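You operate a simulated robot arm through the tools that you are given. There is no shell and no other tool.

The job below is to be done with a simulated two-armed robot. You get a single attempt, and the scene is never put back.

TASK
Clear the result and test the meter again at 4 kV.
Fine: red stop button first, one press; earth lever up to TEST, one press of the green button, and back to EARTH when the test ends.

The check looks at the end state, three seconds after you hand in, the way a careful person would. Anything else that was tipped, shoved, dropped, spilled or broken makes it a failure.

THE ROBOT
Two 7-joint arms with fingered hands on one trunk that stands fixed in place. Base frame: the origin is at the foot of the trunk, x ahead of it, y to its left, z up. Lengths are in mm, angles in degrees, forces in N, time in s.
The left shoulder is at [70, 169, 1183], the right one opposite. Each reaches about 789 mm from its shoulder. Payload 3.4 kg a hand.
Tool frame (each hand has its own): the origin (TCP) lies between the finger pads and is the grasp point; the fingertips stand 23 mm ahead of it; z points along the fingers, y is the line along which they close. The gripper opens to 116 mm; its body begins 65 mm behind the TCP. The gripper is a hand of 4 fingers: y runs from the thumb to the fingers, the wrist lies at [0, 0, -211] in the tool frame, and closing takes about 1.5 s.
Orientation is told as [roll, pitch, yaw] about the base's x, y, z axes, in that order, counted from this pose: with the fingers straight down and closing along the base's y, the tool's x points along the base's -x, its y along +y and its z along -z.

THE INTERFACE
- The arms move only by the tool jog_arm. It takes "left_motion", "right_motion" or both (then of equal length, played together; a hand with none holds still); each is one flat list of numbers, 6 for each row, row after row: the shift along the tool's x, y, z in units of 250 mm (1.0 is 250 mm), then the turn, a rotation vector about the tool's x, y, z in units of 60 degrees (1.0 is 60 degrees). In form: [tx, ty, tz, ax, ay, az, tx, ty, tz, ax, ay, az, ...]. A call has 1 to 20 rows; each row is the pose to reach, as a shift and turn from the pose commanded when the call began, along the tool's axes at that moment. "left_hand" and "right_hand" are, for a hand that has rows, the finger opening in mm, from 0 to 116, set as the call begins (left out, the last holds). A call with a number of a shift or a turn outside -1 to 1 is refused whole. Each row takes 0.2 s and may step no farther than 50 mm and 8.6 degrees from the row before; otherwise, or with a gripper value out of range, the whole call is refused. A pose out of reach is approached as far as the arm can. The call stops where the force on the tool passes 40 N (or 10 N more than at its start, if that is more) or the arm is blocked; 0.2 s more then pass. The fingers move at their own pace (about 153 mm/s each) and stop on an object; they squeeze with about 22 N. The grip force told is the motor's: it shows also when the fingers shut on nothing. Time passes only in rows, and 0.2 s behind the last, so rows that repeat a pose let the fingers close. The reply holds the time, the measured pose of the TCP, the force on the tool along the base axes, the opening and the grip force, in the units named above and with some noise, with the torque about the TCP (base axes, N m) and any sound that the robot's microphone picked up, and new pictures: "show" is both (left out), scene, wrist or none (wrist: the cameras of the hands that moved).
- Cameras (640 x 400 px; columns grow to the right, rows downward): "scene" is now at [114.1, -57.2, 1404.2]; the picture's right is [-0.66, -0.75, 0.00], its down [-0.49, 0.43, -0.76] and it looks along [0.57, -0.50, -0.65] (base axes); focal length 321 px, centre (320, 200). "left" rides on the left gripper at [-69, 1, -90] in its tool frame; the picture's right is [-0.01, -1.00, 0.00], its down [0.79, -0.01, -0.61] and it looks along [0.61, -0.01, 0.79] (tool axes); focal length 251 px, centre (320, 200). "right" rides on the right gripper at [69, 1, -90] in its tool frame; the picture's right is [-0.01, 1.00, 0.00], its down [-0.80, -0.01, -0.61] and it looks along [-0.61, -0.01, 0.80] (tool axes); focal length 251 px, centre (320, 200). There is no depth. A picture from a camera that has moved, and an enlarged one, comes with that camera's place and axes in the base frame and with its lens.
- move_column(by): slides the trunk up (or, below 0, down) by that many mm; the arms and the scene camera ride with it, the base frame stays. It gives what a move gives, with no picture.
- set_fingers(finger1, finger2, finger3, thumb_bend, hand): sets how far each is bent, from 0 (flat) to 1 (curled in); at 0.3 the hand is open as for a grip, at 0.7 the pads meet at the TCP. One left out holds its place. A second passes; each finger stops where it meets its share of the squeeze, and holds until it gets a number again. A gripper value or a shape takes the hand back. It gives what a move gives, with no picture; readings hold the bend of each and the force on the fingers (four entries, about 0 where the hand has none), thumb and palm.
- set_grasp(shape, hand): the hand has 4 fingers and takes this shape, open, in about a second: jaw (thumb against the fingers, like two jaws); tri (thumb and two fingers); tip (a fingertip pinch); poke (one finger out to press); point (the index stretched); flat (the hand flat); cup (the hand cupped); fist (a fist). The gripper value then closes the fingers along that shape, each until it touches; the sizes above hold for jaw. It gives what a move gives, with no picture.
- head_to(pan, tilt): turns the head with the scene camera to pan (to the left, within 86 degrees either way) and tilt (down, from -29 to 69), counted from straight ahead of the robot. It gives what a move gives, and a new picture of the scene camera.
- close_up(camera, box): a new picture of the part [left, top, right, bottom] of that camera's present view, enlarged. No time passes.
- close_job(): hands the job in; it is judged then, once.

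Places have to be worked out from the pictures, the camera data and where the tool is seen. Open the grippers and draw the arms clear of the work before you hand the job in, unless the task says otherwise.

The tools are called after "Call:" by a JSON object that holds its "method" and its "body". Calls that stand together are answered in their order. jog_arm: Moves the arms, as the interface text tells. Its arguments: {"type":"object","properties":{"left_motion":{"type":"array","items":{"type":"number"}},"left_hand":{"type":"number"},"right_motion":{"type":"array","items":{"type":"number"}},"right_hand":{"type":"number"},"show":{"type":"string","enum":["both","scene","wrist","none"]}},"required":[]} The other tools are called the same way: move_column (by) moves the trunk up or down; set_grasp (shape, hand) gives the hand a shape; set_fingers (finger1, finger2, finger3, thumb_bend, hand) moves the fingers one by one; head_to (pan, tilt) turns the head that bears the scene camera; close_up (camera, box) takes an enlarged picture of a part of a camera's view; close_job () hands the job in.

At the start:

```text
clock: 0.0
left_eef_pos: [409.7, -29.3, 1037.2]
left_tcp_rot: [-0.1, 0.1, 0.0]
left_wrist_force: [0.0, -0.2, 0.2]
left_wrist_torque: [-0.01, -0.03, 0.01]
left_opening: 115.9
left_gripper_force: 0.0
left_shape: jaw
left_bend: [0.3, 0.3, 0.3, 0.3]
left_finger forces: [0.0, 0.0, 0.0, 0.0, 0.1, 0.1]
right_eef_pos: [290.4, -398.5, 1087.3]
right_tcp_rot: [-0.1, 0.1, 0.0]
right_wrist_force: [-0.8, -0.1, -0.9]
right_wrist_torque: [-0.03, 0.02, 0.0]
right_opening: 116.3
right_gripper_force: 0.1
right_shape: jaw
right_bend: [0.3, 0.3, 0.3, 0.3]
right_finger forces: [0.0, 0.1, 0.0, 0.0, 0.1, 0.0]
trunk travel left (down, up): [-689.0, 251.0]
head pan, tilt (commanded): [-41.2, 40.7]
```

scene: 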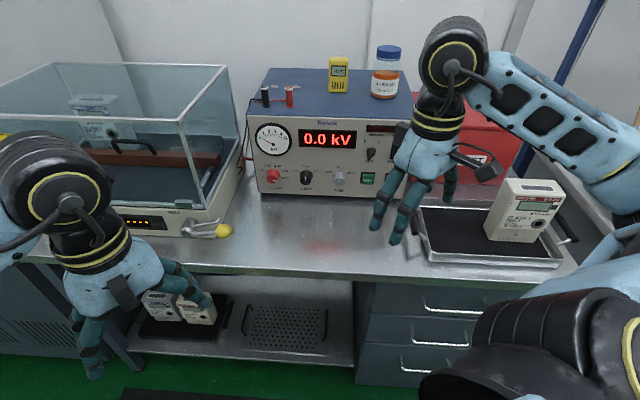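
right: 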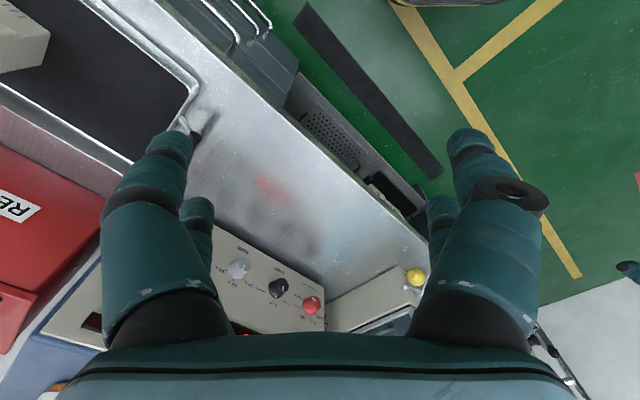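
left: 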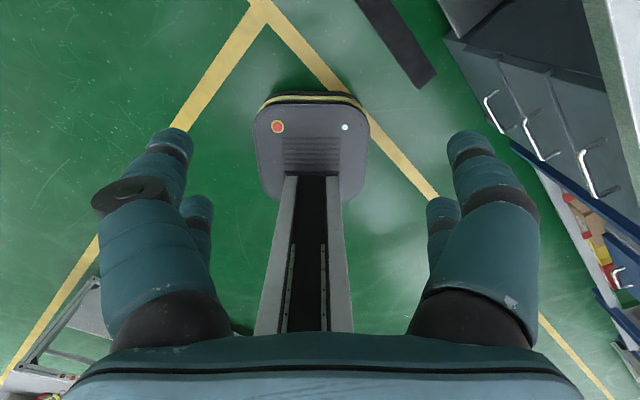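

The scene shows a bench with a hipot tester (0.0 kV), an enclosure on its left, and a tray with a meter on its right. I'll enlarge the tester panel and the enclosure to read the controls.

Call:
{"method": "close_up", "body": {"camera": "scene", "box": [240, 90, 420, 205]}}

Call:
{"method": "close_up", "body": {"camera": "scene", "box": [0, 50, 250, 250]}}

Call:
{"method": "close_up", "body": {"camera": "scene", "box": [400, 120, 600, 280]}}

```text
3.48 times, centred on (330, 148) of scene
camera zoom: at [114.1, -57.2, 1404.2], right [-0.66, -0.75, 0.0], down [-0.49, 0.43, -0.76], along [0.57, -0.5, -0.65], focal length 1115 px, centre (285, 383)
```

zoom: 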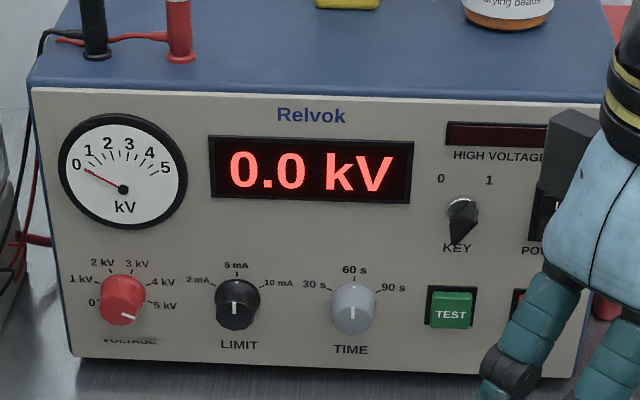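

```text
2.00 times, centred on (125, 150) of scene
camera zoom: at [114.1, -57.2, 1404.2], right [-0.66, -0.75, 0.0], down [-0.49, 0.43, -0.76], along [0.57, -0.5, -0.65], focal length 641 px, centre (710, 300)
```

zoom: 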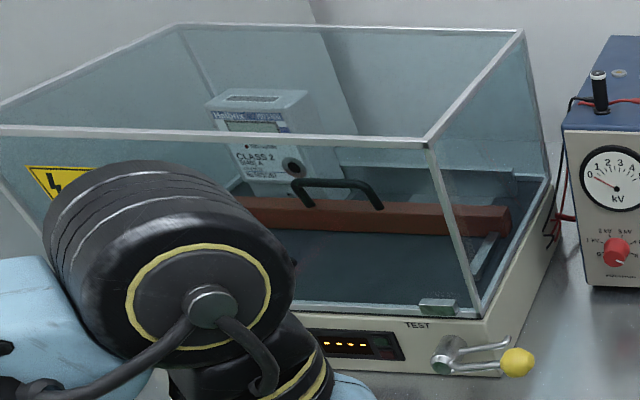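

```text
2.50 times, centred on (500, 200) of scene
camera zoom: at [114.1, -57.2, 1404.2], right [-0.66, -0.75, 0.0], down [-0.49, 0.43, -0.76], along [0.57, -0.5, -0.65], focal length 802 px, centre (-130, 200)
```

zoom: 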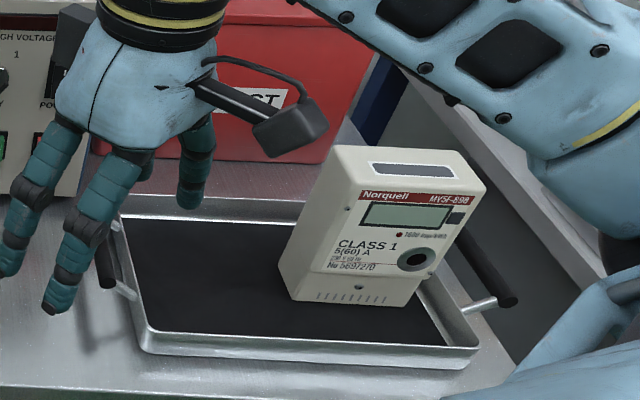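

The tester's VOLTAGE knob seems to sit at or past 5 kV, and the right hand hides the STOP and POWER area. I estimate the voltage knob at about [722,-422,886] and the lever ball at about [630,-223,887]; I'll shift the right hand aside (base -y) to see the whole panel.

Call:
{"method": "jog_arm", "body": {"right_motion": [0, -0.16, 0, 0, 0, 0, 0, -0.32, 0, 0, 0, 0, 0, -0.48, 0, 0, 0, 0, 0, -0.64, -0.1, 0, 0, 0, 0, -0.72, -0.2, 0, 0, 0], "show": "scene"}}

```text
clock: 1.2
left_eef_pos: [409.5, -31.5, 1037.8]
left_tcp_rot: [0.1, 0.0, 0.0]
left_wrist_force: [-0.4, -0.6, 0.5]
left_wrist_torque: [0.0, -0.03, 0.01]
left_opening: 115.8
left_gripper_force: 0.1
left_shape: jaw
left_bend: [0.3, 0.3, 0.3, 0.3]
left_finger forces: [0.1, 0.1, 0.0, 0.1, 0.0, 0.0]
right_eef_pos: [299.6, -565.3, 1094.7]
right_tcp_rot: [0.5, -2.7, 0.7]
right_wrist_force: [0.5, 0.6, 0.5]
right_wrist_torque: [0.0, 0.03, 0.0]
right_opening: 116.1
right_gripper_force: 0.1
right_shape: jaw
right_bend: [0.3, 0.3, 0.3, 0.3]
right_finger forces: [0.0, 0.0, 0.0, 0.0, 0.0, 0.0]
right hand out of reach, approached as far as the arm can: row 2, 3, 4, 5
trunk travel left (down, up): [-689.0, 251.0]
head pan, tilt (commanded): [-41.2, 40.7]
camera scene: at [113.8, -59.4, 1404.1], right [-0.66, -0.75, 0.0], down [-0.49, 0.43, -0.76], along [0.57, -0.5, -0.65], focal length 321 px, centre (320, 200)
```

scene: 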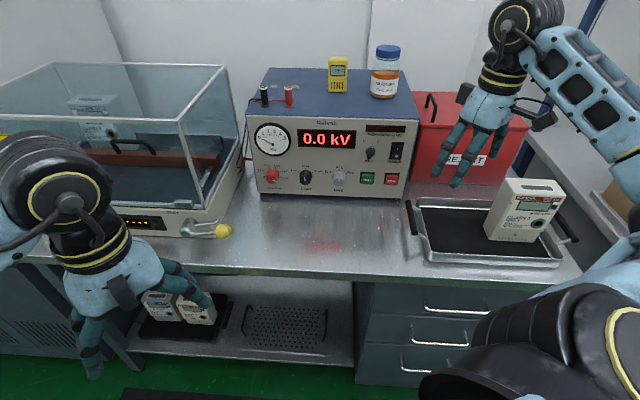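

The panel is now in full view. I'll enlarge it in parts to read the knob pointer, the key, the lamps and the buttons.

Call:
{"method": "close_up", "body": {"camera": "scene", "box": [330, 110, 420, 200]}}

Call:
{"method": "close_up", "body": {"camera": "scene", "box": [245, 150, 325, 200]}}

Call:
{"method": "close_up", "body": {"camera": "scene", "box": [100, 190, 250, 260]}}

```text
4.44 times, centred on (375, 155) of scene
camera zoom: at [113.8, -59.4, 1404.1], right [-0.66, -0.75, 0.0], down [-0.49, 0.43, -0.76], along [0.57, -0.5, -0.65], focal length 1425 px, centre (76, 400)
```

zoom: 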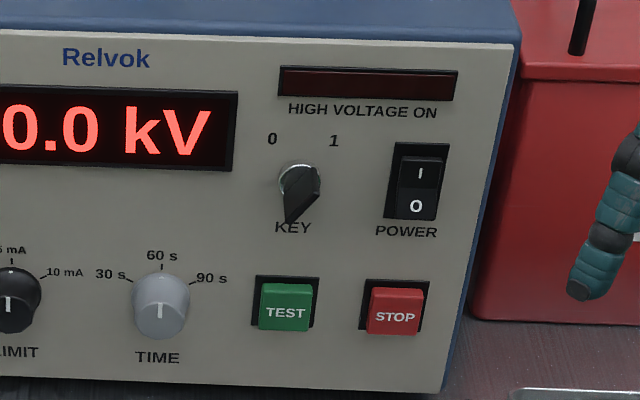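

```text
8.00 times, centred on (285, 175) of scene
camera zoom: at [113.8, -59.4, 1404.1], right [-0.66, -0.75, 0.0], down [-0.49, 0.43, -0.76], along [0.57, -0.5, -0.65], focal length 2565 px, centre (600, 400)
```

zoom: 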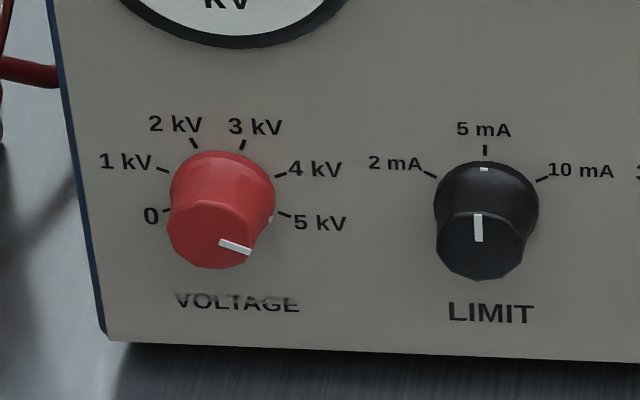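

```text
4.27 times, centred on (175, 225) of scene
camera zoom: at [113.8, -59.4, 1404.1], right [-0.66, -0.75, 0.0], down [-0.49, 0.43, -0.76], along [0.57, -0.5, -0.65], focal length 1368 px, centre (939, 93)
```

zoom: 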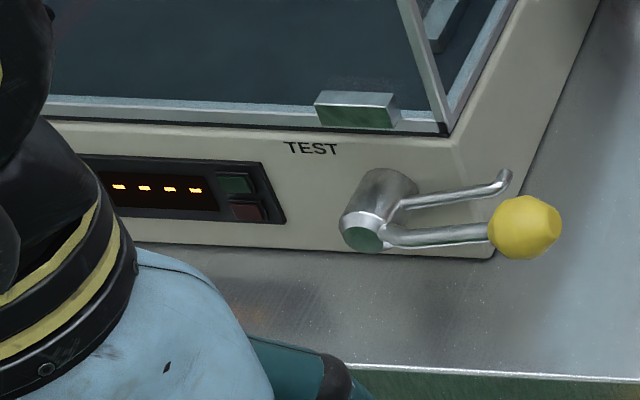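

The knob does point at 5 kV, one step past 4 kV; the TEST and STOP buttons are clear, and the lever at the enclosure points right (EARTH) with TEST marked above. I'll bring the right hand back low in front of the bench and draw the left hand aside so the fixture's front is visible.

Call:
{"method": "jog_arm", "body": {"right_motion": [0.02, 0.124, 0.06, 0, 0, 0, 0.04, 0.248, 0.12, 0, 0, 0, 0.06, 0.372, 0.18, 0, 0, 0, 0.08, 0.496, 0.24, 0, 0, 0, 0.1, 0.62, 0.3, 0, 0, 0, 0.12, 0.744, 0.36, 0, 0, 0, 0.14, 0.868, 0.43, 0, 0, 0, 0.16, 0.99, 0.5, 0, 0, 0], "left_motion": [0.04, 0.09, 0, 0, 0, 0, 0.08, 0.18, 0, 0, 0, 0, 0.12, 0.27, 0, 0, 0, 0, 0.16, 0.36, 0, 0, 0, 0, 0.2, 0.45, 0, 0, 0, 0, 0.24, 0.54, 0, 0, 0, 0, 0.28, 0.63, 0, 0, 0, 0, 0.32, 0.72, 0, 0, 0, 0], "show": "scene"}}

```text
clock: 3.0
left_eef_pos: [328.5, 152.7, 1035.8]
left_tcp_rot: [-0.1, 0.0, 0.0]
left_wrist_force: [-0.4, -0.5, 0.3]
left_wrist_torque: [0.02, -0.02, -0.04]
left_opening: 115.7
left_gripper_force: 0.0
left_shape: jaw
left_bend: [0.3, 0.3, 0.3, 0.3]
left_finger forces: [0.0, 0.0, 0.1, 0.0, 0.0, 0.0]
right_eef_pos: [288.8, -323.5, 973.1]
right_tcp_rot: [-0.1, 0.1, 0.1]
right_wrist_force: [0.7, 0.5, -0.3]
right_wrist_torque: [-0.01, 0.0, 0.01]
right_opening: 116.1
right_gripper_force: 0.1
right_shape: jaw
right_bend: [0.3, 0.3, 0.3, 0.3]
right_finger forces: [0.0, 0.0, 0.0, 0.0, 0.1, 0.0]
right hand out of reach, approached as far as the arm can: row 7, 8
trunk travel left (down, up): [-689.0, 251.0]
head pan, tilt (commanded): [-41.2, 40.7]
camera scene: at [114.7, -55.6, 1404.2], right [-0.66, -0.75, 0.0], down [-0.49, 0.43, -0.76], along [0.57, -0.5, -0.65], focal length 321 px, centre (320, 200)
```

scene: 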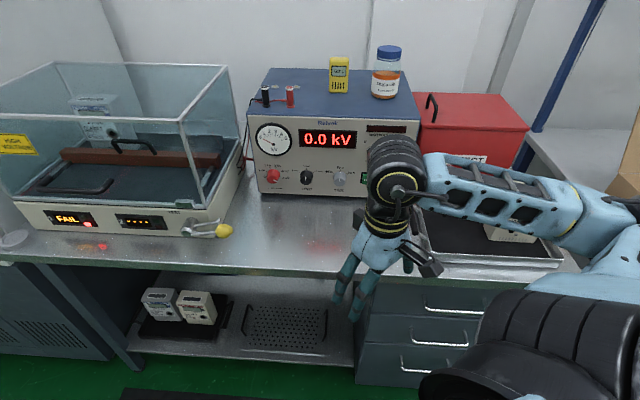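

The fixture's left display reads FAIL with a red lamp — that's the result to clear. I'll enlarge the fixture front, the lever, the lid and the key.

Call:
{"method": "close_up", "body": {"camera": "scene", "box": [20, 180, 250, 260]}}

Call:
{"method": "close_up", "body": {"camera": "scene", "box": [150, 185, 250, 250]}}

Call:
{"method": "close_up", "body": {"camera": "scene", "box": [0, 60, 240, 210]}}

Call:
{"method": "close_up", "body": {"camera": "scene", "box": [355, 130, 415, 168]}}

```text
2.78 times, centred on (135, 220) of scene
camera zoom: at [114.7, -55.6, 1404.2], right [-0.66, -0.75, 0.0], down [-0.49, 0.43, -0.76], along [0.57, -0.5, -0.65], focal length 892 px, centre (835, 144)
```

zoom: 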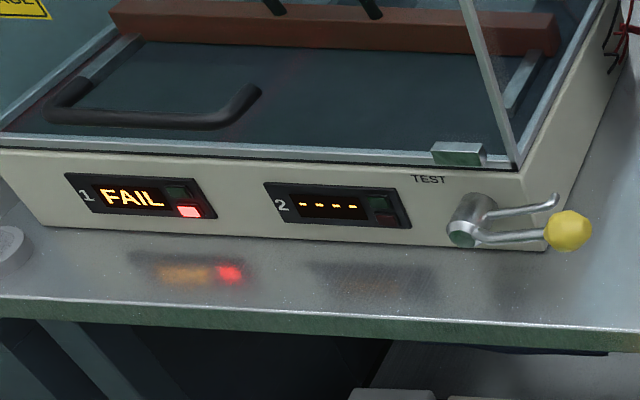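

```text
6.15 times, centred on (200, 218) of scene
camera zoom: at [114.7, -55.6, 1404.2], right [-0.66, -0.75, 0.0], down [-0.49, 0.43, -0.76], along [0.57, -0.5, -0.65], focal length 1973 px, centre (1058, 92)
```

zoom: 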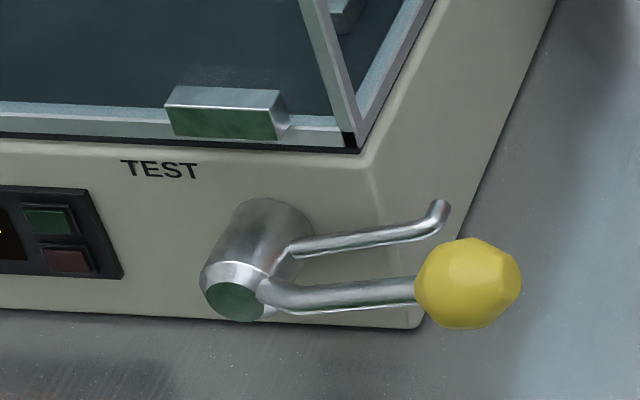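

```text
2.67 times, centred on (120, 135) of scene
camera zoom: at [114.7, -55.6, 1404.2], right [-0.66, -0.75, 0.0], down [-0.49, 0.43, -0.76], along [0.57, -0.5, -0.65], focal length 855 px, centre (853, 373)
```

zoom: 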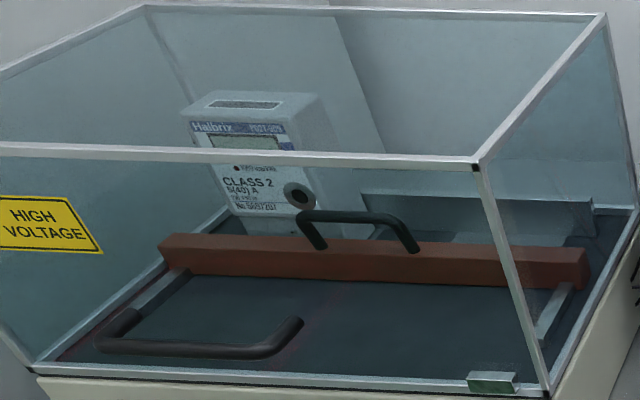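

```text
10.53 times, centred on (385, 149) of scene
camera zoom: at [114.7, -55.6, 1404.2], right [-0.66, -0.75, 0.0], down [-0.49, 0.43, -0.76], along [0.57, -0.5, -0.65], focal length 3375 px, centre (-364, 737)
```

zoom: 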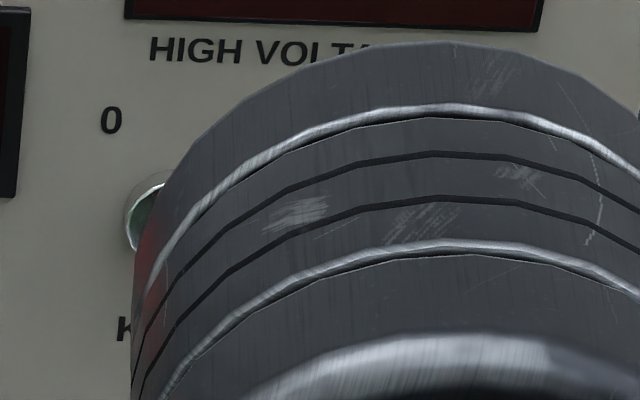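

Fixture slot 1 holds the Halbrix meter and shows FAIL; the lid is shut. I'll shape the right hand into "poke" and look at which finger sticks out before planning the press.

Call:
{"method": "set_grasp", "body": {"hand": "right", "shape": "poke"}}

Call:
{"method": "close_up", "body": {"camera": "right", "box": [0, 0, 640, 400]}}

Call:
{"method": "close_up", "body": {"camera": "scene", "box": [300, 120, 460, 340]}}

```text
clock: 3.9
left_eef_pos: [328.0, 151.2, 1036.7]
left_tcp_rot: [-0.1, 0.0, 0.0]
left_wrist_force: [0.7, 0.1, 0.7]
left_wrist_torque: [-0.03, 0.01, -0.02]
left_opening: 116.1
left_gripper_force: 0.1
left_shape: jaw
left_bend: [0.3, 0.3, 0.3, 0.3]
left_finger forces: [0.0, 0.0, 0.0, 0.0, 0.1, 0.0]
right_eef_pos: [288.9, -325.2, 973.7]
right_tcp_rot: [-0.1, 0.0, 0.0]
right_wrist_force: [0.9, 0.3, 0.2]
right_wrist_torque: [0.0, -0.01, 0.02]
right_opening: 0.0
right_gripper_force: 0.0
right_shape: poke
right_bend: [1.0, 1.0, 1.0, 0.28]
right_finger forces: [0.0, 0.0, 0.1, 0.0, 0.1, 0.0]
trunk travel left (down, up): [-689.0, 251.0]
head pan, tilt (commanded): [-41.2, 40.7]
```

```text
1.00 times, centred on (320, 200) of right (not enlarged: the box is as wide or as high as the picture)
camera zoom: at [219.7, -326.0, 1062.3], right [0.01, 1.0, 0.0], down [0.8, -0.01, 0.61], along [0.61, 0.0, -0.8], focal length 251 px, centre (320, 200)
```

zoom: 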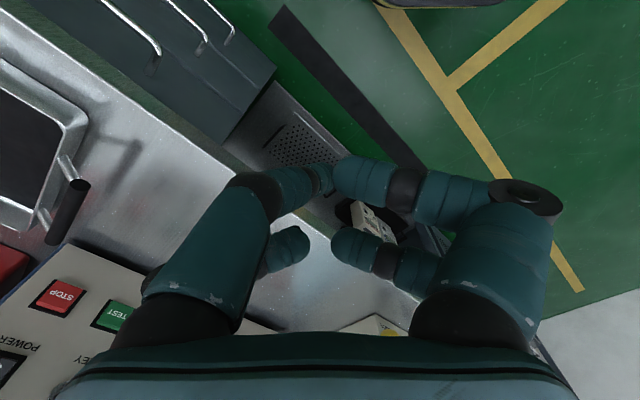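

```text
1.82 times, centred on (380, 230) of scene
camera zoom: at [114.1, -57.2, 1404.2], right [-0.66, -0.75, 0.0], down [-0.49, 0.43, -0.76], along [0.57, -0.5, -0.65], focal length 583 px, centre (211, 146)
```

zoom: 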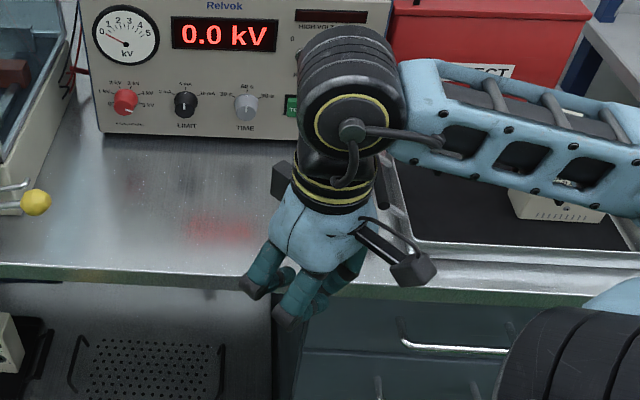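

In "poke" the digits all look curled from here. I'll try "point" (index stretched) and compare.

Call:
{"method": "set_grasp", "body": {"hand": "right", "shape": "point"}}

Call:
{"method": "close_up", "body": {"camera": "right", "box": [0, 0, 640, 400]}}

Call:
{"method": "close_up", "body": {"camera": "scene", "box": [300, 180, 460, 340]}}

```text
clock: 4.8
left_eef_pos: [328.7, 151.2, 1036.8]
left_tcp_rot: [0.0, 0.0, 0.1]
left_wrist_force: [-0.6, -0.2, 0.4]
left_wrist_torque: [0.01, 0.0, -0.01]
left_opening: 115.9
left_gripper_force: 0.0
left_shape: jaw
left_bend: [0.3, 0.3, 0.3, 0.3]
left_finger forces: [0.0, 0.0, 0.0, 0.0, 0.1, 0.1]
right_eef_pos: [288.6, -325.6, 973.1]
right_tcp_rot: [0.0, 0.2, 0.0]
right_wrist_force: [-0.7, -0.4, 0.0]
right_wrist_torque: [-0.01, -0.02, -0.01]
right_opening: 0.1
right_gripper_force: 0.0
right_shape: point
right_bend: [0.05, 0.82, 0.82, 0.31]
right_finger forces: [0.0, 0.0, 0.1, 0.0, 0.1, 0.0]
trunk travel left (down, up): [-689.0, 251.0]
head pan, tilt (commanded): [-41.2, 40.7]
```

```text
1.00 times, centred on (320, 200) of right (not enlarged: the box is as wide or as high as the picture)
camera zoom: at [219.7, -325.9, 1062.3], right [0.01, 1.0, 0.0], down [0.8, -0.01, 0.61], along [0.61, 0.0, -0.8], focal length 251 px, centre (320, 200)
```

zoom: 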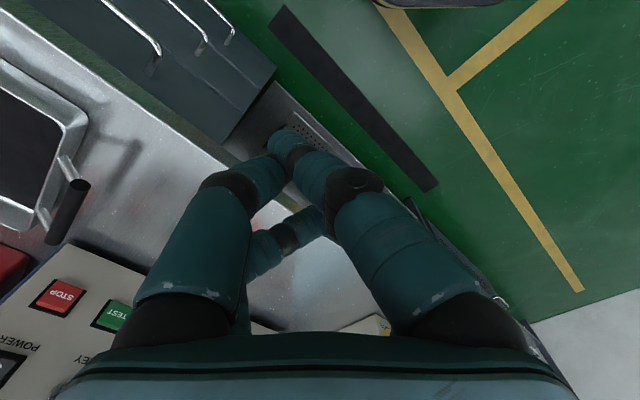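

```text
2.50 times, centred on (380, 260) of scene
camera zoom: at [114.1, -57.2, 1404.2], right [-0.66, -0.75, 0.0], down [-0.49, 0.43, -0.76], along [0.57, -0.5, -0.65], focal length 802 px, centre (170, 50)
```

zoom: 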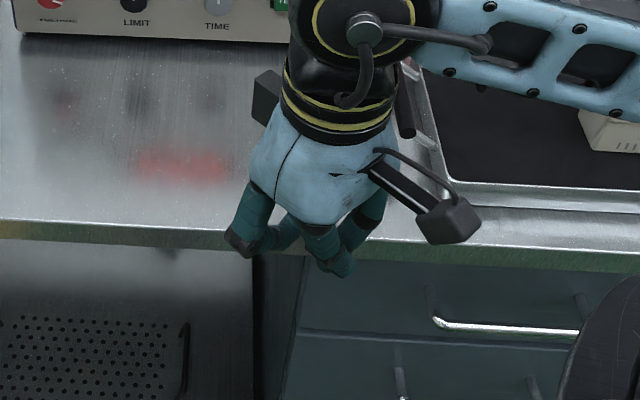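

In "point" finger 1 is nearly straight (bend 0.05), but it is hidden from this side. I place STOP at about [498,-646,890] and TEST at about [543,-602,892], with the panel facing [-0.71,0.71,0]; I'll swing the right hand up to point at the panel from a safe standoff and look at it.

Call:
{"method": "jog_arm", "body": {"right_motion": [-0.046, -0.095, -0.012, 0.079, -0.079, 0, -0.092, -0.19, -0.024, 0.157, -0.157, 0, -0.139, -0.285, -0.036, 0.236, -0.236, 0, -0.185, -0.38, -0.048, 0.314, -0.314, 0, -0.231, -0.475, -0.06, 0.393, -0.393, 0, -0.277, -0.57, -0.072, 0.471, -0.471, 0, -0.324, -0.666, -0.084, 0.55, -0.55, 0, -0.37, -0.761, -0.096, 0.628, -0.628, 0, -0.416, -0.856, -0.108, 0.707, -0.707, 0]}}

```text
clock: 6.8
left_eef_pos: [328.5, 149.4, 1036.8]
left_tcp_rot: [-0.1, 0.0, 0.0]
left_wrist_force: [1.1, 0.1, 0.9]
left_wrist_torque: [-0.03, -0.02, -0.01]
left_opening: 116.1
left_gripper_force: 0.1
left_shape: jaw
left_bend: [0.3, 0.3, 0.3, 0.3]
left_finger forces: [0.0, 0.0, 0.0, 0.0, 0.0, 0.0]
right_eef_pos: [386.4, -531.2, 999.5]
right_tcp_rot: [-48.2, -36.8, 17.0]
right_wrist_force: [-0.1, -0.1, 0.5]
right_wrist_torque: [0.0, 0.01, 0.02]
right_opening: 0.0
right_gripper_force: 0.1
right_shape: point
right_bend: [0.0, 0.79, 0.83, 0.35]
right_finger forces: [0.0, 0.0, 0.0, 0.0, 0.0, 0.1]
right hand out of reach, approached as far as the arm can: row 1, 2, 3, 4, 5, 9
trunk travel left (down, up): [-689.0, 251.0]
head pan, tilt (commanded): [-41.2, 40.7]
camera scene: at [113.4, -57.9, 1404.2], right [-0.66, -0.75, 0.0], down [-0.49, 0.43, -0.76], along [0.57, -0.5, -0.65], focal length 321 px, centre (320, 200)
camera right: at [281.2, -494.8, 1004.5], right [0.24, 0.77, -0.59], down [0.24, 0.54, 0.8], along [0.94, -0.34, -0.06], focal length 251 px, centre (320, 200)
```

scene: 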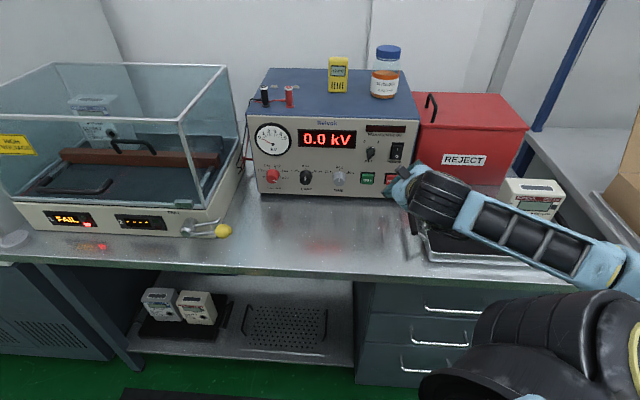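
right: 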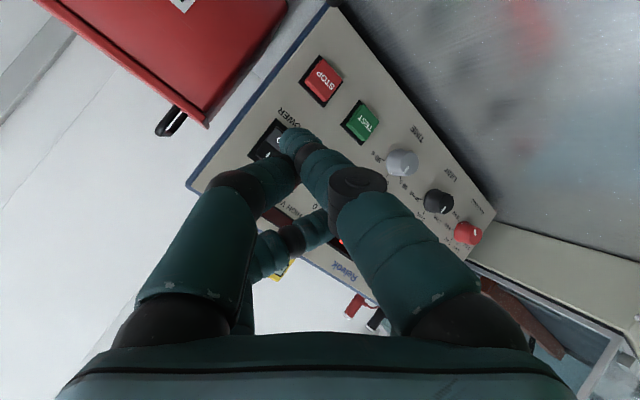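

The wrist camera now sees the panel well. I'll enlarge both views of the hand to find the stretched finger.

Call:
{"method": "close_up", "body": {"camera": "right", "box": [130, 100, 450, 340]}}

Call:
{"method": "close_up", "body": {"camera": "scene", "box": [350, 130, 480, 260]}}

```text
1.67 times, centred on (290, 220) of right
camera zoom: at [281.2, -494.8, 1004.5], right [0.24, 0.77, -0.59], down [0.24, 0.54, 0.8], along [0.94, -0.34, -0.06], focal length 419 px, centre (370, 167)
```

zoom: 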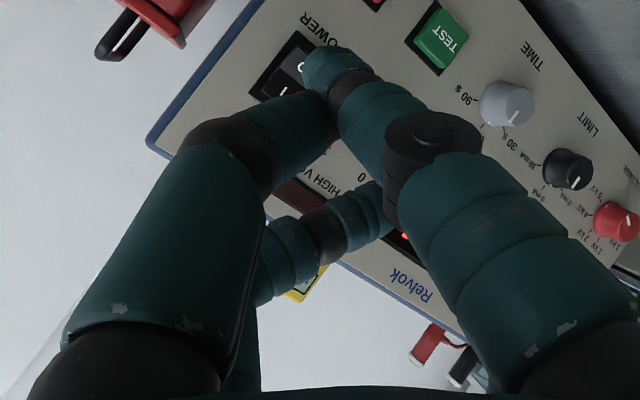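

```text
3.08 times, centred on (415, 195) of scene
camera zoom: at [113.4, -57.9, 1404.2], right [-0.66, -0.75, 0.0], down [-0.49, 0.43, -0.76], along [0.57, -0.5, -0.65], focal length 986 px, centre (28, 215)
```

zoom: 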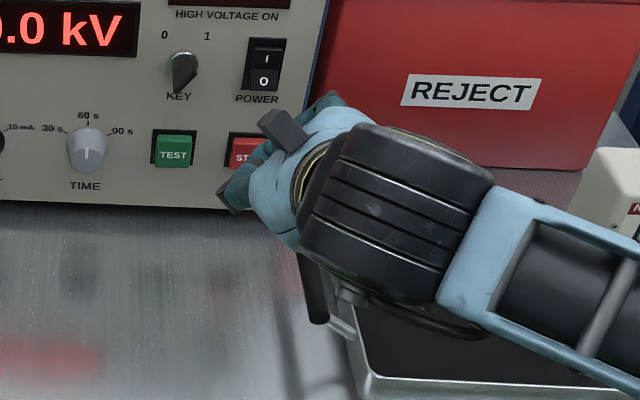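

No finger clearly sticks out here. I'll set the digits individually — finger 1 flat, the others curled — to identify it in the wrist view.

Call:
{"method": "set_fingers", "body": {"hand": "right", "finger1": 0.0, "finger2": 1.0, "finger3": 1.0, "thumb_bend": 1.0}}

Call:
{"method": "close_up", "body": {"camera": "right", "box": [0, 0, 640, 400]}}

Call:
{"method": "close_up", "body": {"camera": "scene", "box": [350, 130, 480, 260]}}

```text
clock: 7.8
left_eef_pos: [328.0, 151.5, 1036.5]
left_tcp_rot: [0.0, 0.1, 0.1]
left_wrist_force: [0.1, -0.1, -0.3]
left_wrist_torque: [0.01, 0.01, -0.03]
left_opening: 115.7
left_gripper_force: 0.1
left_shape: jaw
left_bend: [0.3, 0.3, 0.3, 0.3]
left_finger forces: [0.0, 0.0, 0.0, 0.2, 0.0, 0.0]
right_eef_pos: [386.6, -531.5, 999.0]
right_tcp_rot: [-48.3, -36.7, 16.8]
right_wrist_force: [0.2, -0.4, -0.3]
right_wrist_torque: [-0.01, -0.02, 0.02]
right_opening: 53.1
right_gripper_force: 0.1
right_shape: fingers
right_bend: [0.0, 0.71, 0.81, 1.0]
right_finger forces: [0.0, 0.0, 0.0, 0.0, 0.0, 0.1]
trunk travel left (down, up): [-689.0, 251.0]
head pan, tilt (commanded): [-41.2, 40.7]
```

```text
1.00 times, centred on (320, 200) of right (not enlarged: the box is as wide or as high as the picture)
camera zoom: at [281.5, -494.0, 1004.8], right [0.24, 0.77, -0.59], down [0.24, 0.54, 0.8], along [0.94, -0.34, -0.06], focal length 251 px, centre (320, 200)
```

zoom: 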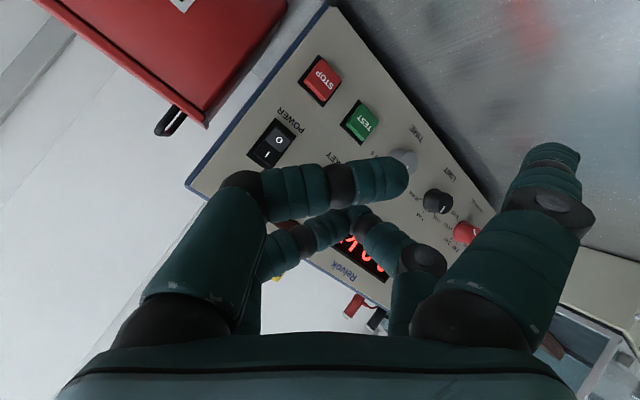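

```text
3.08 times, centred on (415, 195) of scene
camera zoom: at [114.0, -57.3, 1404.2], right [-0.66, -0.75, 0.0], down [-0.49, 0.43, -0.76], along [0.57, -0.5, -0.65], focal length 986 px, centre (28, 215)
```

zoom: 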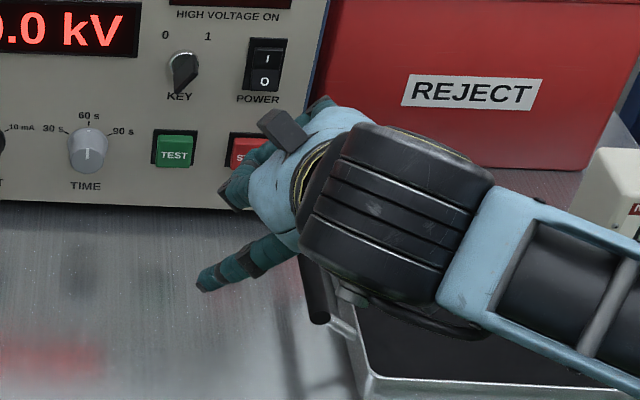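

Finger 1 is the near-right digit in the wrist view, and it splays outward when flat. I'll test the thumb and the other fingers the same way to learn the mapping.

Call:
{"method": "set_fingers", "body": {"hand": "right", "finger1": 0.5, "finger2": 1.0, "finger3": 1.0, "thumb_bend": 0.0}}

Call:
{"method": "close_up", "body": {"camera": "right", "box": [0, 0, 640, 400]}}

```text
clock: 8.8
left_eef_pos: [328.7, 151.4, 1036.3]
left_tcp_rot: [0.0, 0.0, 0.0]
left_wrist_force: [-0.1, 0.2, 0.0]
left_wrist_torque: [0.0, 0.04, 0.02]
left_opening: 115.9
left_gripper_force: 0.1
left_shape: jaw
left_bend: [0.3, 0.3, 0.3, 0.3]
left_finger forces: [0.0, 0.0, 0.1, 0.0, 0.0, 0.1]
right_eef_pos: [386.5, -530.5, 998.4]
right_tcp_rot: [-48.3, -36.8, 17.0]
right_wrist_force: [0.3, -0.7, 0.2]
right_wrist_torque: [0.05, 0.01, 0.02]
right_opening: 115.8
right_gripper_force: 0.0
right_shape: fingers
right_bend: [0.5, 0.9, 1.0, 0.0]
right_finger forces: [0.0, 0.1, 0.1, 0.0, 0.0, 0.0]
trunk travel left (down, up): [-689.0, 251.0]
head pan, tilt (commanded): [-41.2, 40.7]
```

```text
1.00 times, centred on (320, 200) of right (not enlarged: the box is as wide or as high as the picture)
camera zoom: at [281.5, -493.9, 1004.9], right [0.24, 0.77, -0.59], down [0.24, 0.54, 0.8], along [0.94, -0.34, -0.06], focal length 251 px, centre (320, 200)
```

zoom: 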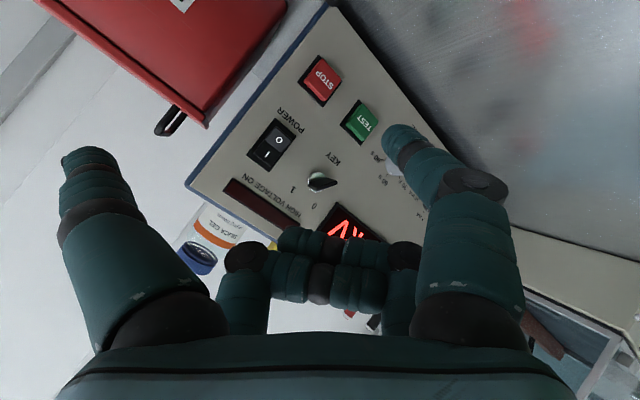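

Mapping found: finger 1 and the thumb oppose each other on the camera side, fingers 2 and 3 are the far pair. For pressing I'll use finger 1 with the rest curled; to get a comfortable near-horizontal reach, I'll lower the trunk in safe steps, raising the hand between them.

Call:
{"method": "set_fingers", "body": {"hand": "right", "finger1": 0.5, "finger2": 1.0, "finger3": 1.0, "thumb_bend": 0.9}}

Call:
{"method": "move_column", "body": {"by": -80}}

```text
clock: 9.8
left_eef_pos: [328.1, 150.4, 1035.6]
left_tcp_rot: [0.0, 0.0, 0.1]
left_wrist_force: [0.5, -0.1, 0.4]
left_wrist_torque: [0.02, 0.01, 0.0]
left_opening: 115.8
left_gripper_force: 0.1
left_shape: jaw
left_bend: [0.3, 0.3, 0.3, 0.3]
left_finger forces: [0.0, 0.0, 0.0, 0.0, 0.0, 0.0]
right_eef_pos: [388.2, -531.2, 999.3]
right_tcp_rot: [-48.2, -36.7, 17.0]
right_wrist_force: [0.5, 0.1, -0.2]
right_wrist_torque: [-0.03, -0.01, 0.0]
right_opening: 15.1
right_gripper_force: 0.0
right_shape: fingers
right_bend: [0.5, 0.9, 1.0, 0.9]
right_finger forces: [0.1, 0.0, 0.0, 0.1, 0.0, 0.0]
trunk travel left (down, up): [-689.0, 251.0]
head pan, tilt (commanded): [-41.2, 40.7]
```

```text
clock: 11.0
left_eef_pos: [327.5, 151.0, 956.2]
left_tcp_rot: [-0.1, -0.1, 0.0]
left_wrist_force: [1.0, -0.4, -0.4]
left_wrist_torque: [0.03, 0.02, 0.03]
left_opening: 115.9
left_gripper_force: 0.1
left_shape: jaw
left_bend: [0.3, 0.3, 0.3, 0.3]
left_finger forces: [0.1, 0.0, 0.0, 0.1, 0.0, 0.0]
right_eef_pos: [386.4, -530.8, 919.6]
right_tcp_rot: [-48.3, -36.8, 17.0]
right_wrist_force: [-0.5, -0.3, 0.4]
right_wrist_torque: [0.0, 0.01, 0.01]
right_opening: 15.1
right_gripper_force: 0.0
right_shape: fingers
right_bend: [0.5, 0.91, 1.0, 0.9]
right_finger forces: [0.0, 0.0, 0.1, 0.1, 0.1, 0.0]
trunk travel left (down, up): [-609.0, 331.0]
head pan, tilt (commanded): [-41.2, 40.7]
```

Hand at z≈920 after lowering by 80. Now I raise the hand 100 mm and tip it nearer to horizontal.

Call:
{"method": "jog_arm", "body": {"right_motion": [-0.06, -0.059, -0.053, 0.05, -0.05, 0, -0.121, -0.118, -0.107, 0.1, -0.1, 0, -0.181, -0.177, -0.16, 0.15, -0.15, 0, -0.242, -0.236, -0.214, 0.2, -0.2, 0], "show": "none"}}

```text
clock: 12.0
left_eef_pos: [329.4, 152.5, 955.9]
left_tcp_rot: [0.1, 0.0, 0.0]
left_wrist_force: [0.0, -0.1, -0.7]
left_wrist_torque: [-0.02, 0.03, -0.01]
left_opening: 115.6
left_gripper_force: 0.0
left_shape: jaw
left_bend: [0.3, 0.3, 0.3, 0.3]
left_finger forces: [0.0, 0.0, 0.0, 0.1, 0.0, 0.1]
right_eef_pos: [385.7, -540.0, 1046.7]
right_tcp_rot: [-68.1, -42.9, 29.9]
right_wrist_force: [-1.2, -0.2, -0.9]
right_wrist_torque: [0.02, 0.0, -0.01]
right_opening: 15.0
right_gripper_force: 0.1
right_shape: fingers
right_bend: [0.5, 0.91, 1.0, 0.9]
right_finger forces: [0.0, 0.0, 0.1, 0.0, 0.0, 0.0]
right hand out of reach, approached as far as the arm can: row 1, 2, 3, 4
trunk travel left (down, up): [-609.0, 331.0]
head pan, tilt (commanded): [-41.2, 40.7]
```

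The hand is now at z≈1047, about 15° below horizontal. Lowering the trunk another 105 brings the fingertip to about button height at a 150 mm standoff; then I'll tilt the head to look.

Call:
{"method": "move_column", "body": {"by": -105}}

Call:
{"method": "head_to", "body": {"pan": -42, "tilt": 30}}

Call:
{"method": "close_up", "body": {"camera": "right", "box": [0, 0, 640, 400]}}

```text
clock: 13.3
left_eef_pos: [328.7, 151.0, 851.4]
left_tcp_rot: [0.0, 0.0, 0.0]
left_wrist_force: [-0.3, 0.4, -0.1]
left_wrist_torque: [0.0, 0.03, -0.04]
left_opening: 116.0
left_gripper_force: 0.0
left_shape: jaw
left_bend: [0.3, 0.3, 0.3, 0.3]
left_finger forces: [0.0, 0.0, 0.1, 0.0, 0.0, 0.0]
right_eef_pos: [385.6, -540.8, 941.0]
right_tcp_rot: [-68.0, -42.9, 29.9]
right_wrist_force: [-0.1, 0.1, 0.6]
right_wrist_torque: [0.0, 0.01, 0.01]
right_opening: 14.8
right_gripper_force: 0.1
right_shape: fingers
right_bend: [0.5, 0.91, 1.0, 0.9]
right_finger forces: [0.0, 0.0, 0.1, 0.0, 0.0, 0.0]
trunk travel left (down, up): [-504.0, 436.0]
head pan, tilt (commanded): [-41.2, 40.7]
```

```text
clock: 14.1
left_eef_pos: [328.7, 151.2, 851.3]
left_tcp_rot: [0.0, 0.0, 0.0]
left_wrist_force: [-0.5, -0.1, 0.1]
left_wrist_torque: [0.0, 0.01, 0.0]
left_opening: 115.9
left_gripper_force: 0.1
left_shape: jaw
left_bend: [0.3, 0.3, 0.3, 0.3]
left_finger forces: [0.0, 0.1, 0.0, 0.1, 0.0, 0.1]
right_eef_pos: [385.4, -539.8, 940.2]
right_tcp_rot: [-67.9, -42.9, 29.9]
right_wrist_force: [-0.8, -0.1, -0.2]
right_wrist_torque: [0.01, -0.01, -0.02]
right_opening: 15.0
right_gripper_force: 0.1
right_shape: fingers
right_bend: [0.5, 0.91, 1.0, 0.9]
right_finger forces: [0.0, 0.0, 0.1, 0.0, 0.0, 0.1]
trunk travel left (down, up): [-504.0, 436.0]
head pan, tilt (commanded): [-42.0, 30.0]
camera scene: at [117.6, -62.0, 1235.5], right [-0.67, -0.74, 0.0], down [-0.37, 0.34, -0.87], along [0.64, -0.58, -0.5], focal length 321 px, centre (320, 200)
```

scene: 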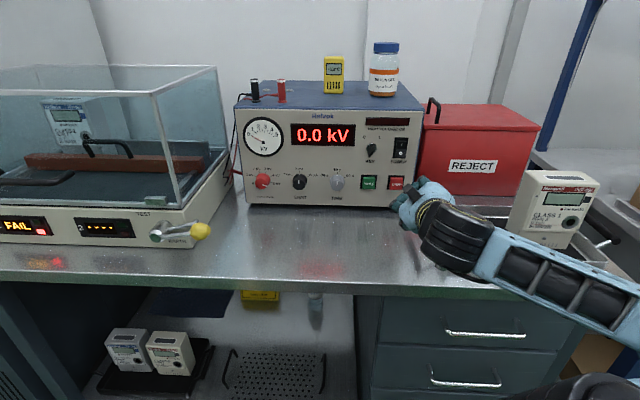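

```text
1.00 times, centred on (320, 200) of right (not enlarged: the box is as wide or as high as the picture)
camera zoom: at [281.9, -504.3, 917.1], right [0.37, 0.64, -0.67], down [0.09, 0.7, 0.71], along [0.93, -0.32, 0.2], focal length 251 px, centre (320, 200)
```

zoom: 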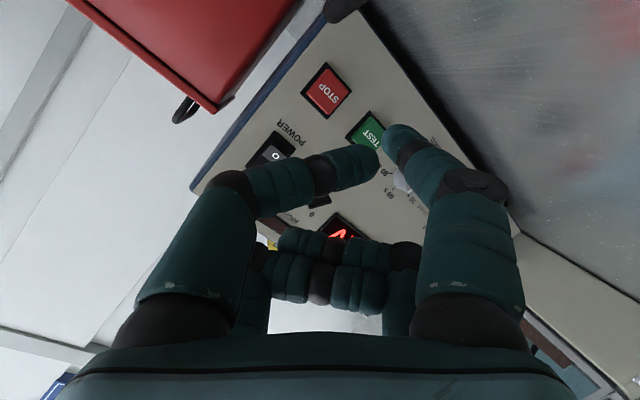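

Good view of panel and finger 1. I'll take close-ups of the tester and lever from this lower viewpoint to refine positions.

Call:
{"method": "close_up", "body": {"camera": "scene", "box": [330, 110, 430, 220]}}

Call:
{"method": "close_up", "body": {"camera": "scene", "box": [230, 110, 370, 215]}}

Call:
{"method": "close_up", "body": {"camera": "scene", "box": [90, 190, 240, 270]}}

```text
3.64 times, centred on (380, 165) of scene
camera zoom: at [117.6, -62.0, 1235.5], right [-0.67, -0.74, 0.0], down [-0.37, 0.34, -0.87], along [0.64, -0.58, -0.5], focal length 1166 px, centre (102, 327)
```

zoom: 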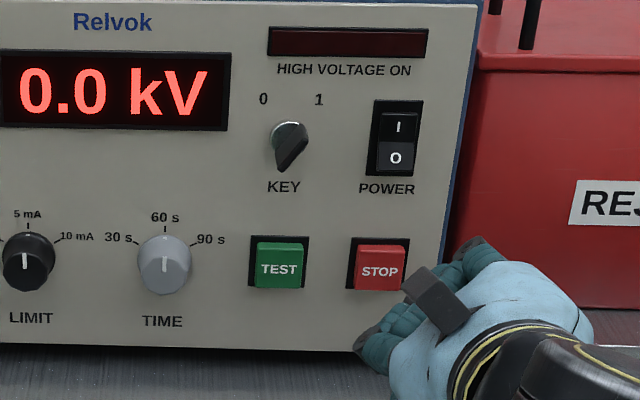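

```text
3.81 times, centred on (300, 162) of scene
camera zoom: at [117.6, -62.0, 1235.5], right [-0.67, -0.74, 0.0], down [-0.37, 0.34, -0.87], along [0.64, -0.58, -0.5], focal length 1221 px, centre (396, 343)
```

zoom: 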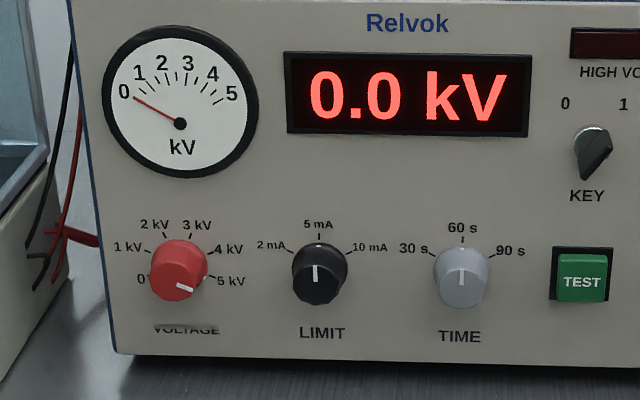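

```text
4.27 times, centred on (165, 230) of scene
camera zoom: at [117.6, -62.0, 1235.5], right [-0.67, -0.74, 0.0], down [-0.37, 0.34, -0.87], along [0.64, -0.58, -0.5], focal length 1368 px, centre (981, 72)
```

zoom: 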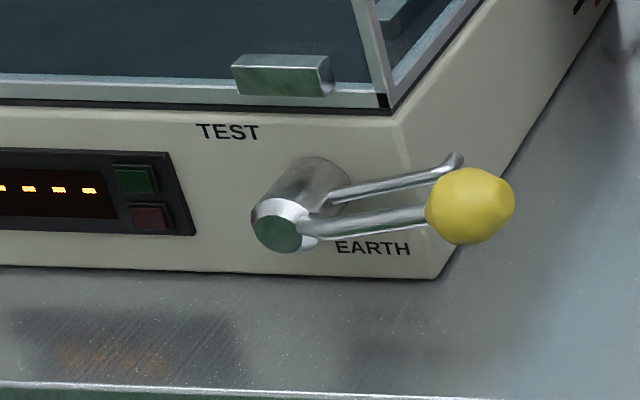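

Geometry checks out (the far finger's knuckle appears exactly where my hand model predicts). Two-view triangulation puts STOP at about [505,-661,882] and finger 1's tip at about [396,-539,895]; I'll advance 130 mm along the panel normal with small corrections, stopping ~30 mm short.

Call:
{"method": "jog_arm", "body": {"right_motion": [-0.01, -0.023, 0.128, 0, 0, 0, -0.02, -0.046, 0.257, 0, 0, 0, -0.031, -0.07, 0.385, 0, 0, 0, -0.041, -0.093, 0.514, 0, 0, 0]}}

```text
clock: 15.1
left_eef_pos: [329.8, 150.3, 851.9]
left_tcp_rot: [0.1, 0.0, 0.0]
left_wrist_force: [0.3, 0.5, -0.2]
left_wrist_torque: [-0.01, 0.03, 0.01]
left_opening: 115.8
left_gripper_force: 0.0
left_shape: jaw
left_bend: [0.3, 0.3, 0.3, 0.3]
left_finger forces: [0.0, 0.0, 0.0, 0.0, 0.1, 0.1]
right_eef_pos: [472.6, -638.3, 928.8]
right_tcp_rot: [-68.1, -42.9, 29.9]
right_wrist_force: [0.0, 0.5, 0.4]
right_wrist_torque: [0.01, 0.02, 0.0]
right_opening: 15.2
right_gripper_force: 0.1
right_shape: fingers
right_bend: [0.5, 0.91, 1.0, 0.9]
right_finger forces: [0.0, 0.1, 0.1, 0.1, 0.0, 0.0]
trunk travel left (down, up): [-504.0, 436.0]
head pan, tilt (commanded): [-42.0, 30.0]
camera scene: at [118.4, -62.6, 1235.4], right [-0.67, -0.74, 0.0], down [-0.37, 0.34, -0.87], along [0.64, -0.58, -0.5], focal length 321 px, centre (320, 200)
camera right: at [368.9, -603.6, 904.6], right [0.37, 0.64, -0.67], down [0.09, 0.7, 0.71], along [0.93, -0.32, 0.2], focal length 251 px, centre (320, 200)
```

scene: 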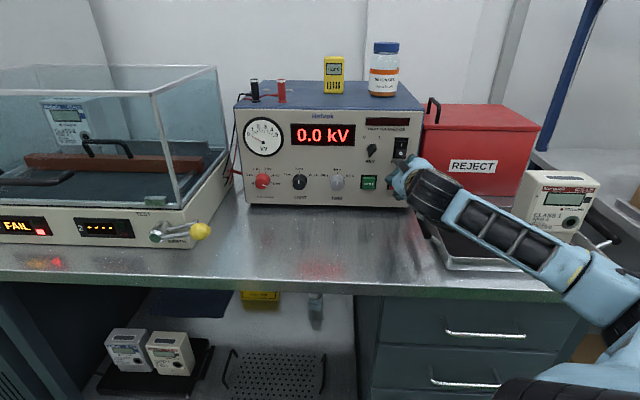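
right: 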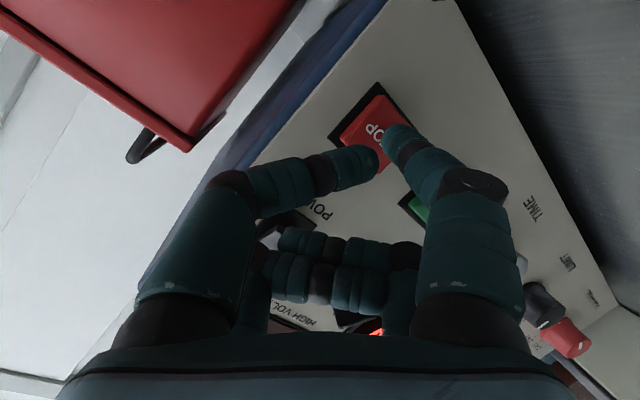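

The tip is close in front of STOP. I'll enlarge the wrist view to check alignment before the final push.

Call:
{"method": "close_up", "body": {"camera": "right", "box": [290, 60, 490, 220]}}

Call:
{"method": "close_up", "body": {"camera": "scene", "box": [350, 120, 450, 220]}}

```text
2.50 times, centred on (390, 140) of right
camera zoom: at [368.9, -603.6, 904.6], right [0.37, 0.64, -0.67], down [0.09, 0.7, 0.71], along [0.93, -0.32, 0.2], focal length 629 px, centre (145, 350)
```

zoom: 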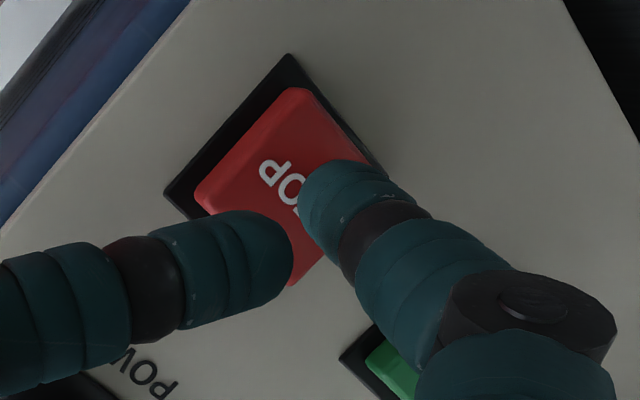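

```text
4.00 times, centred on (400, 170) of scene
camera zoom: at [118.4, -62.6, 1235.4], right [-0.67, -0.74, 0.0], down [-0.37, 0.34, -0.87], along [0.64, -0.58, -0.5], focal length 1282 px, centre (0, 320)
```

zoom: 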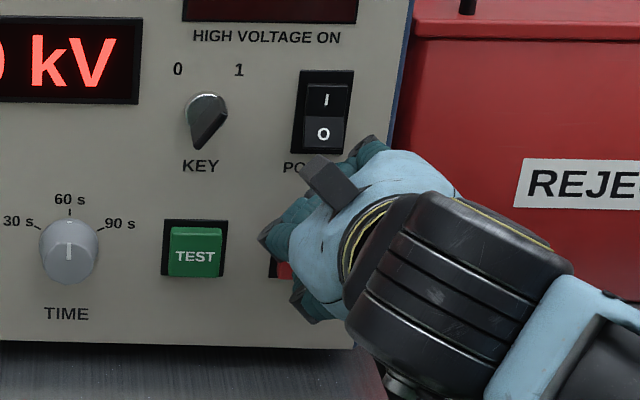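

The tip will land close to the button's centre. I'll creep in: 18 mm first.

Call:
{"method": "jog_arm", "body": {"right_motion": [-0.007, -0.007, 0.035, 0, 0, 0, -0.0137, -0.0137, 0.0693, 0, 0, 0], "show": "wrist"}}

```text
clock: 15.7
left_eef_pos: [325.8, 152.8, 853.3]
left_tcp_rot: [-0.1, -0.2, -0.1]
left_wrist_force: [0.8, -0.1, 0.0]
left_wrist_torque: [-0.05, 0.04, -0.04]
left_opening: 116.0
left_gripper_force: 0.0
left_shape: jaw
left_bend: [0.3, 0.3, 0.3, 0.3]
left_finger forces: [0.1, 0.0, 0.1, 0.0, 0.1, 0.0]
right_eef_pos: [480.5, -649.0, 929.5]
right_tcp_rot: [-68.1, -43.1, 29.9]
right_wrist_force: [-25.5, 13.7, -0.1]
right_wrist_torque: [0.66, 1.2, 0.43]
right_opening: 16.6
right_gripper_force: 13.7
right_shape: fingers
right_bend: [0.53, 0.91, 1.0, 0.9]
right_finger forces: [27.6, 0.0, 0.1, 0.0, 0.0, 0.0]
trunk travel left (down, up): [-504.0, 436.0]
head pan, tilt (commanded): [-42.0, 30.0]
heard: click
camera right: at [376.5, -613.5, 906.6], right [0.37, 0.64, -0.67], down [0.09, 0.7, 0.71], along [0.93, -0.32, 0.2], focal length 251 px, centre (320, 200)
```

right: 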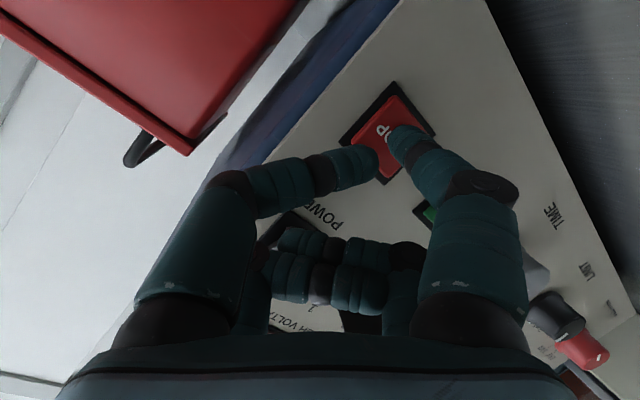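

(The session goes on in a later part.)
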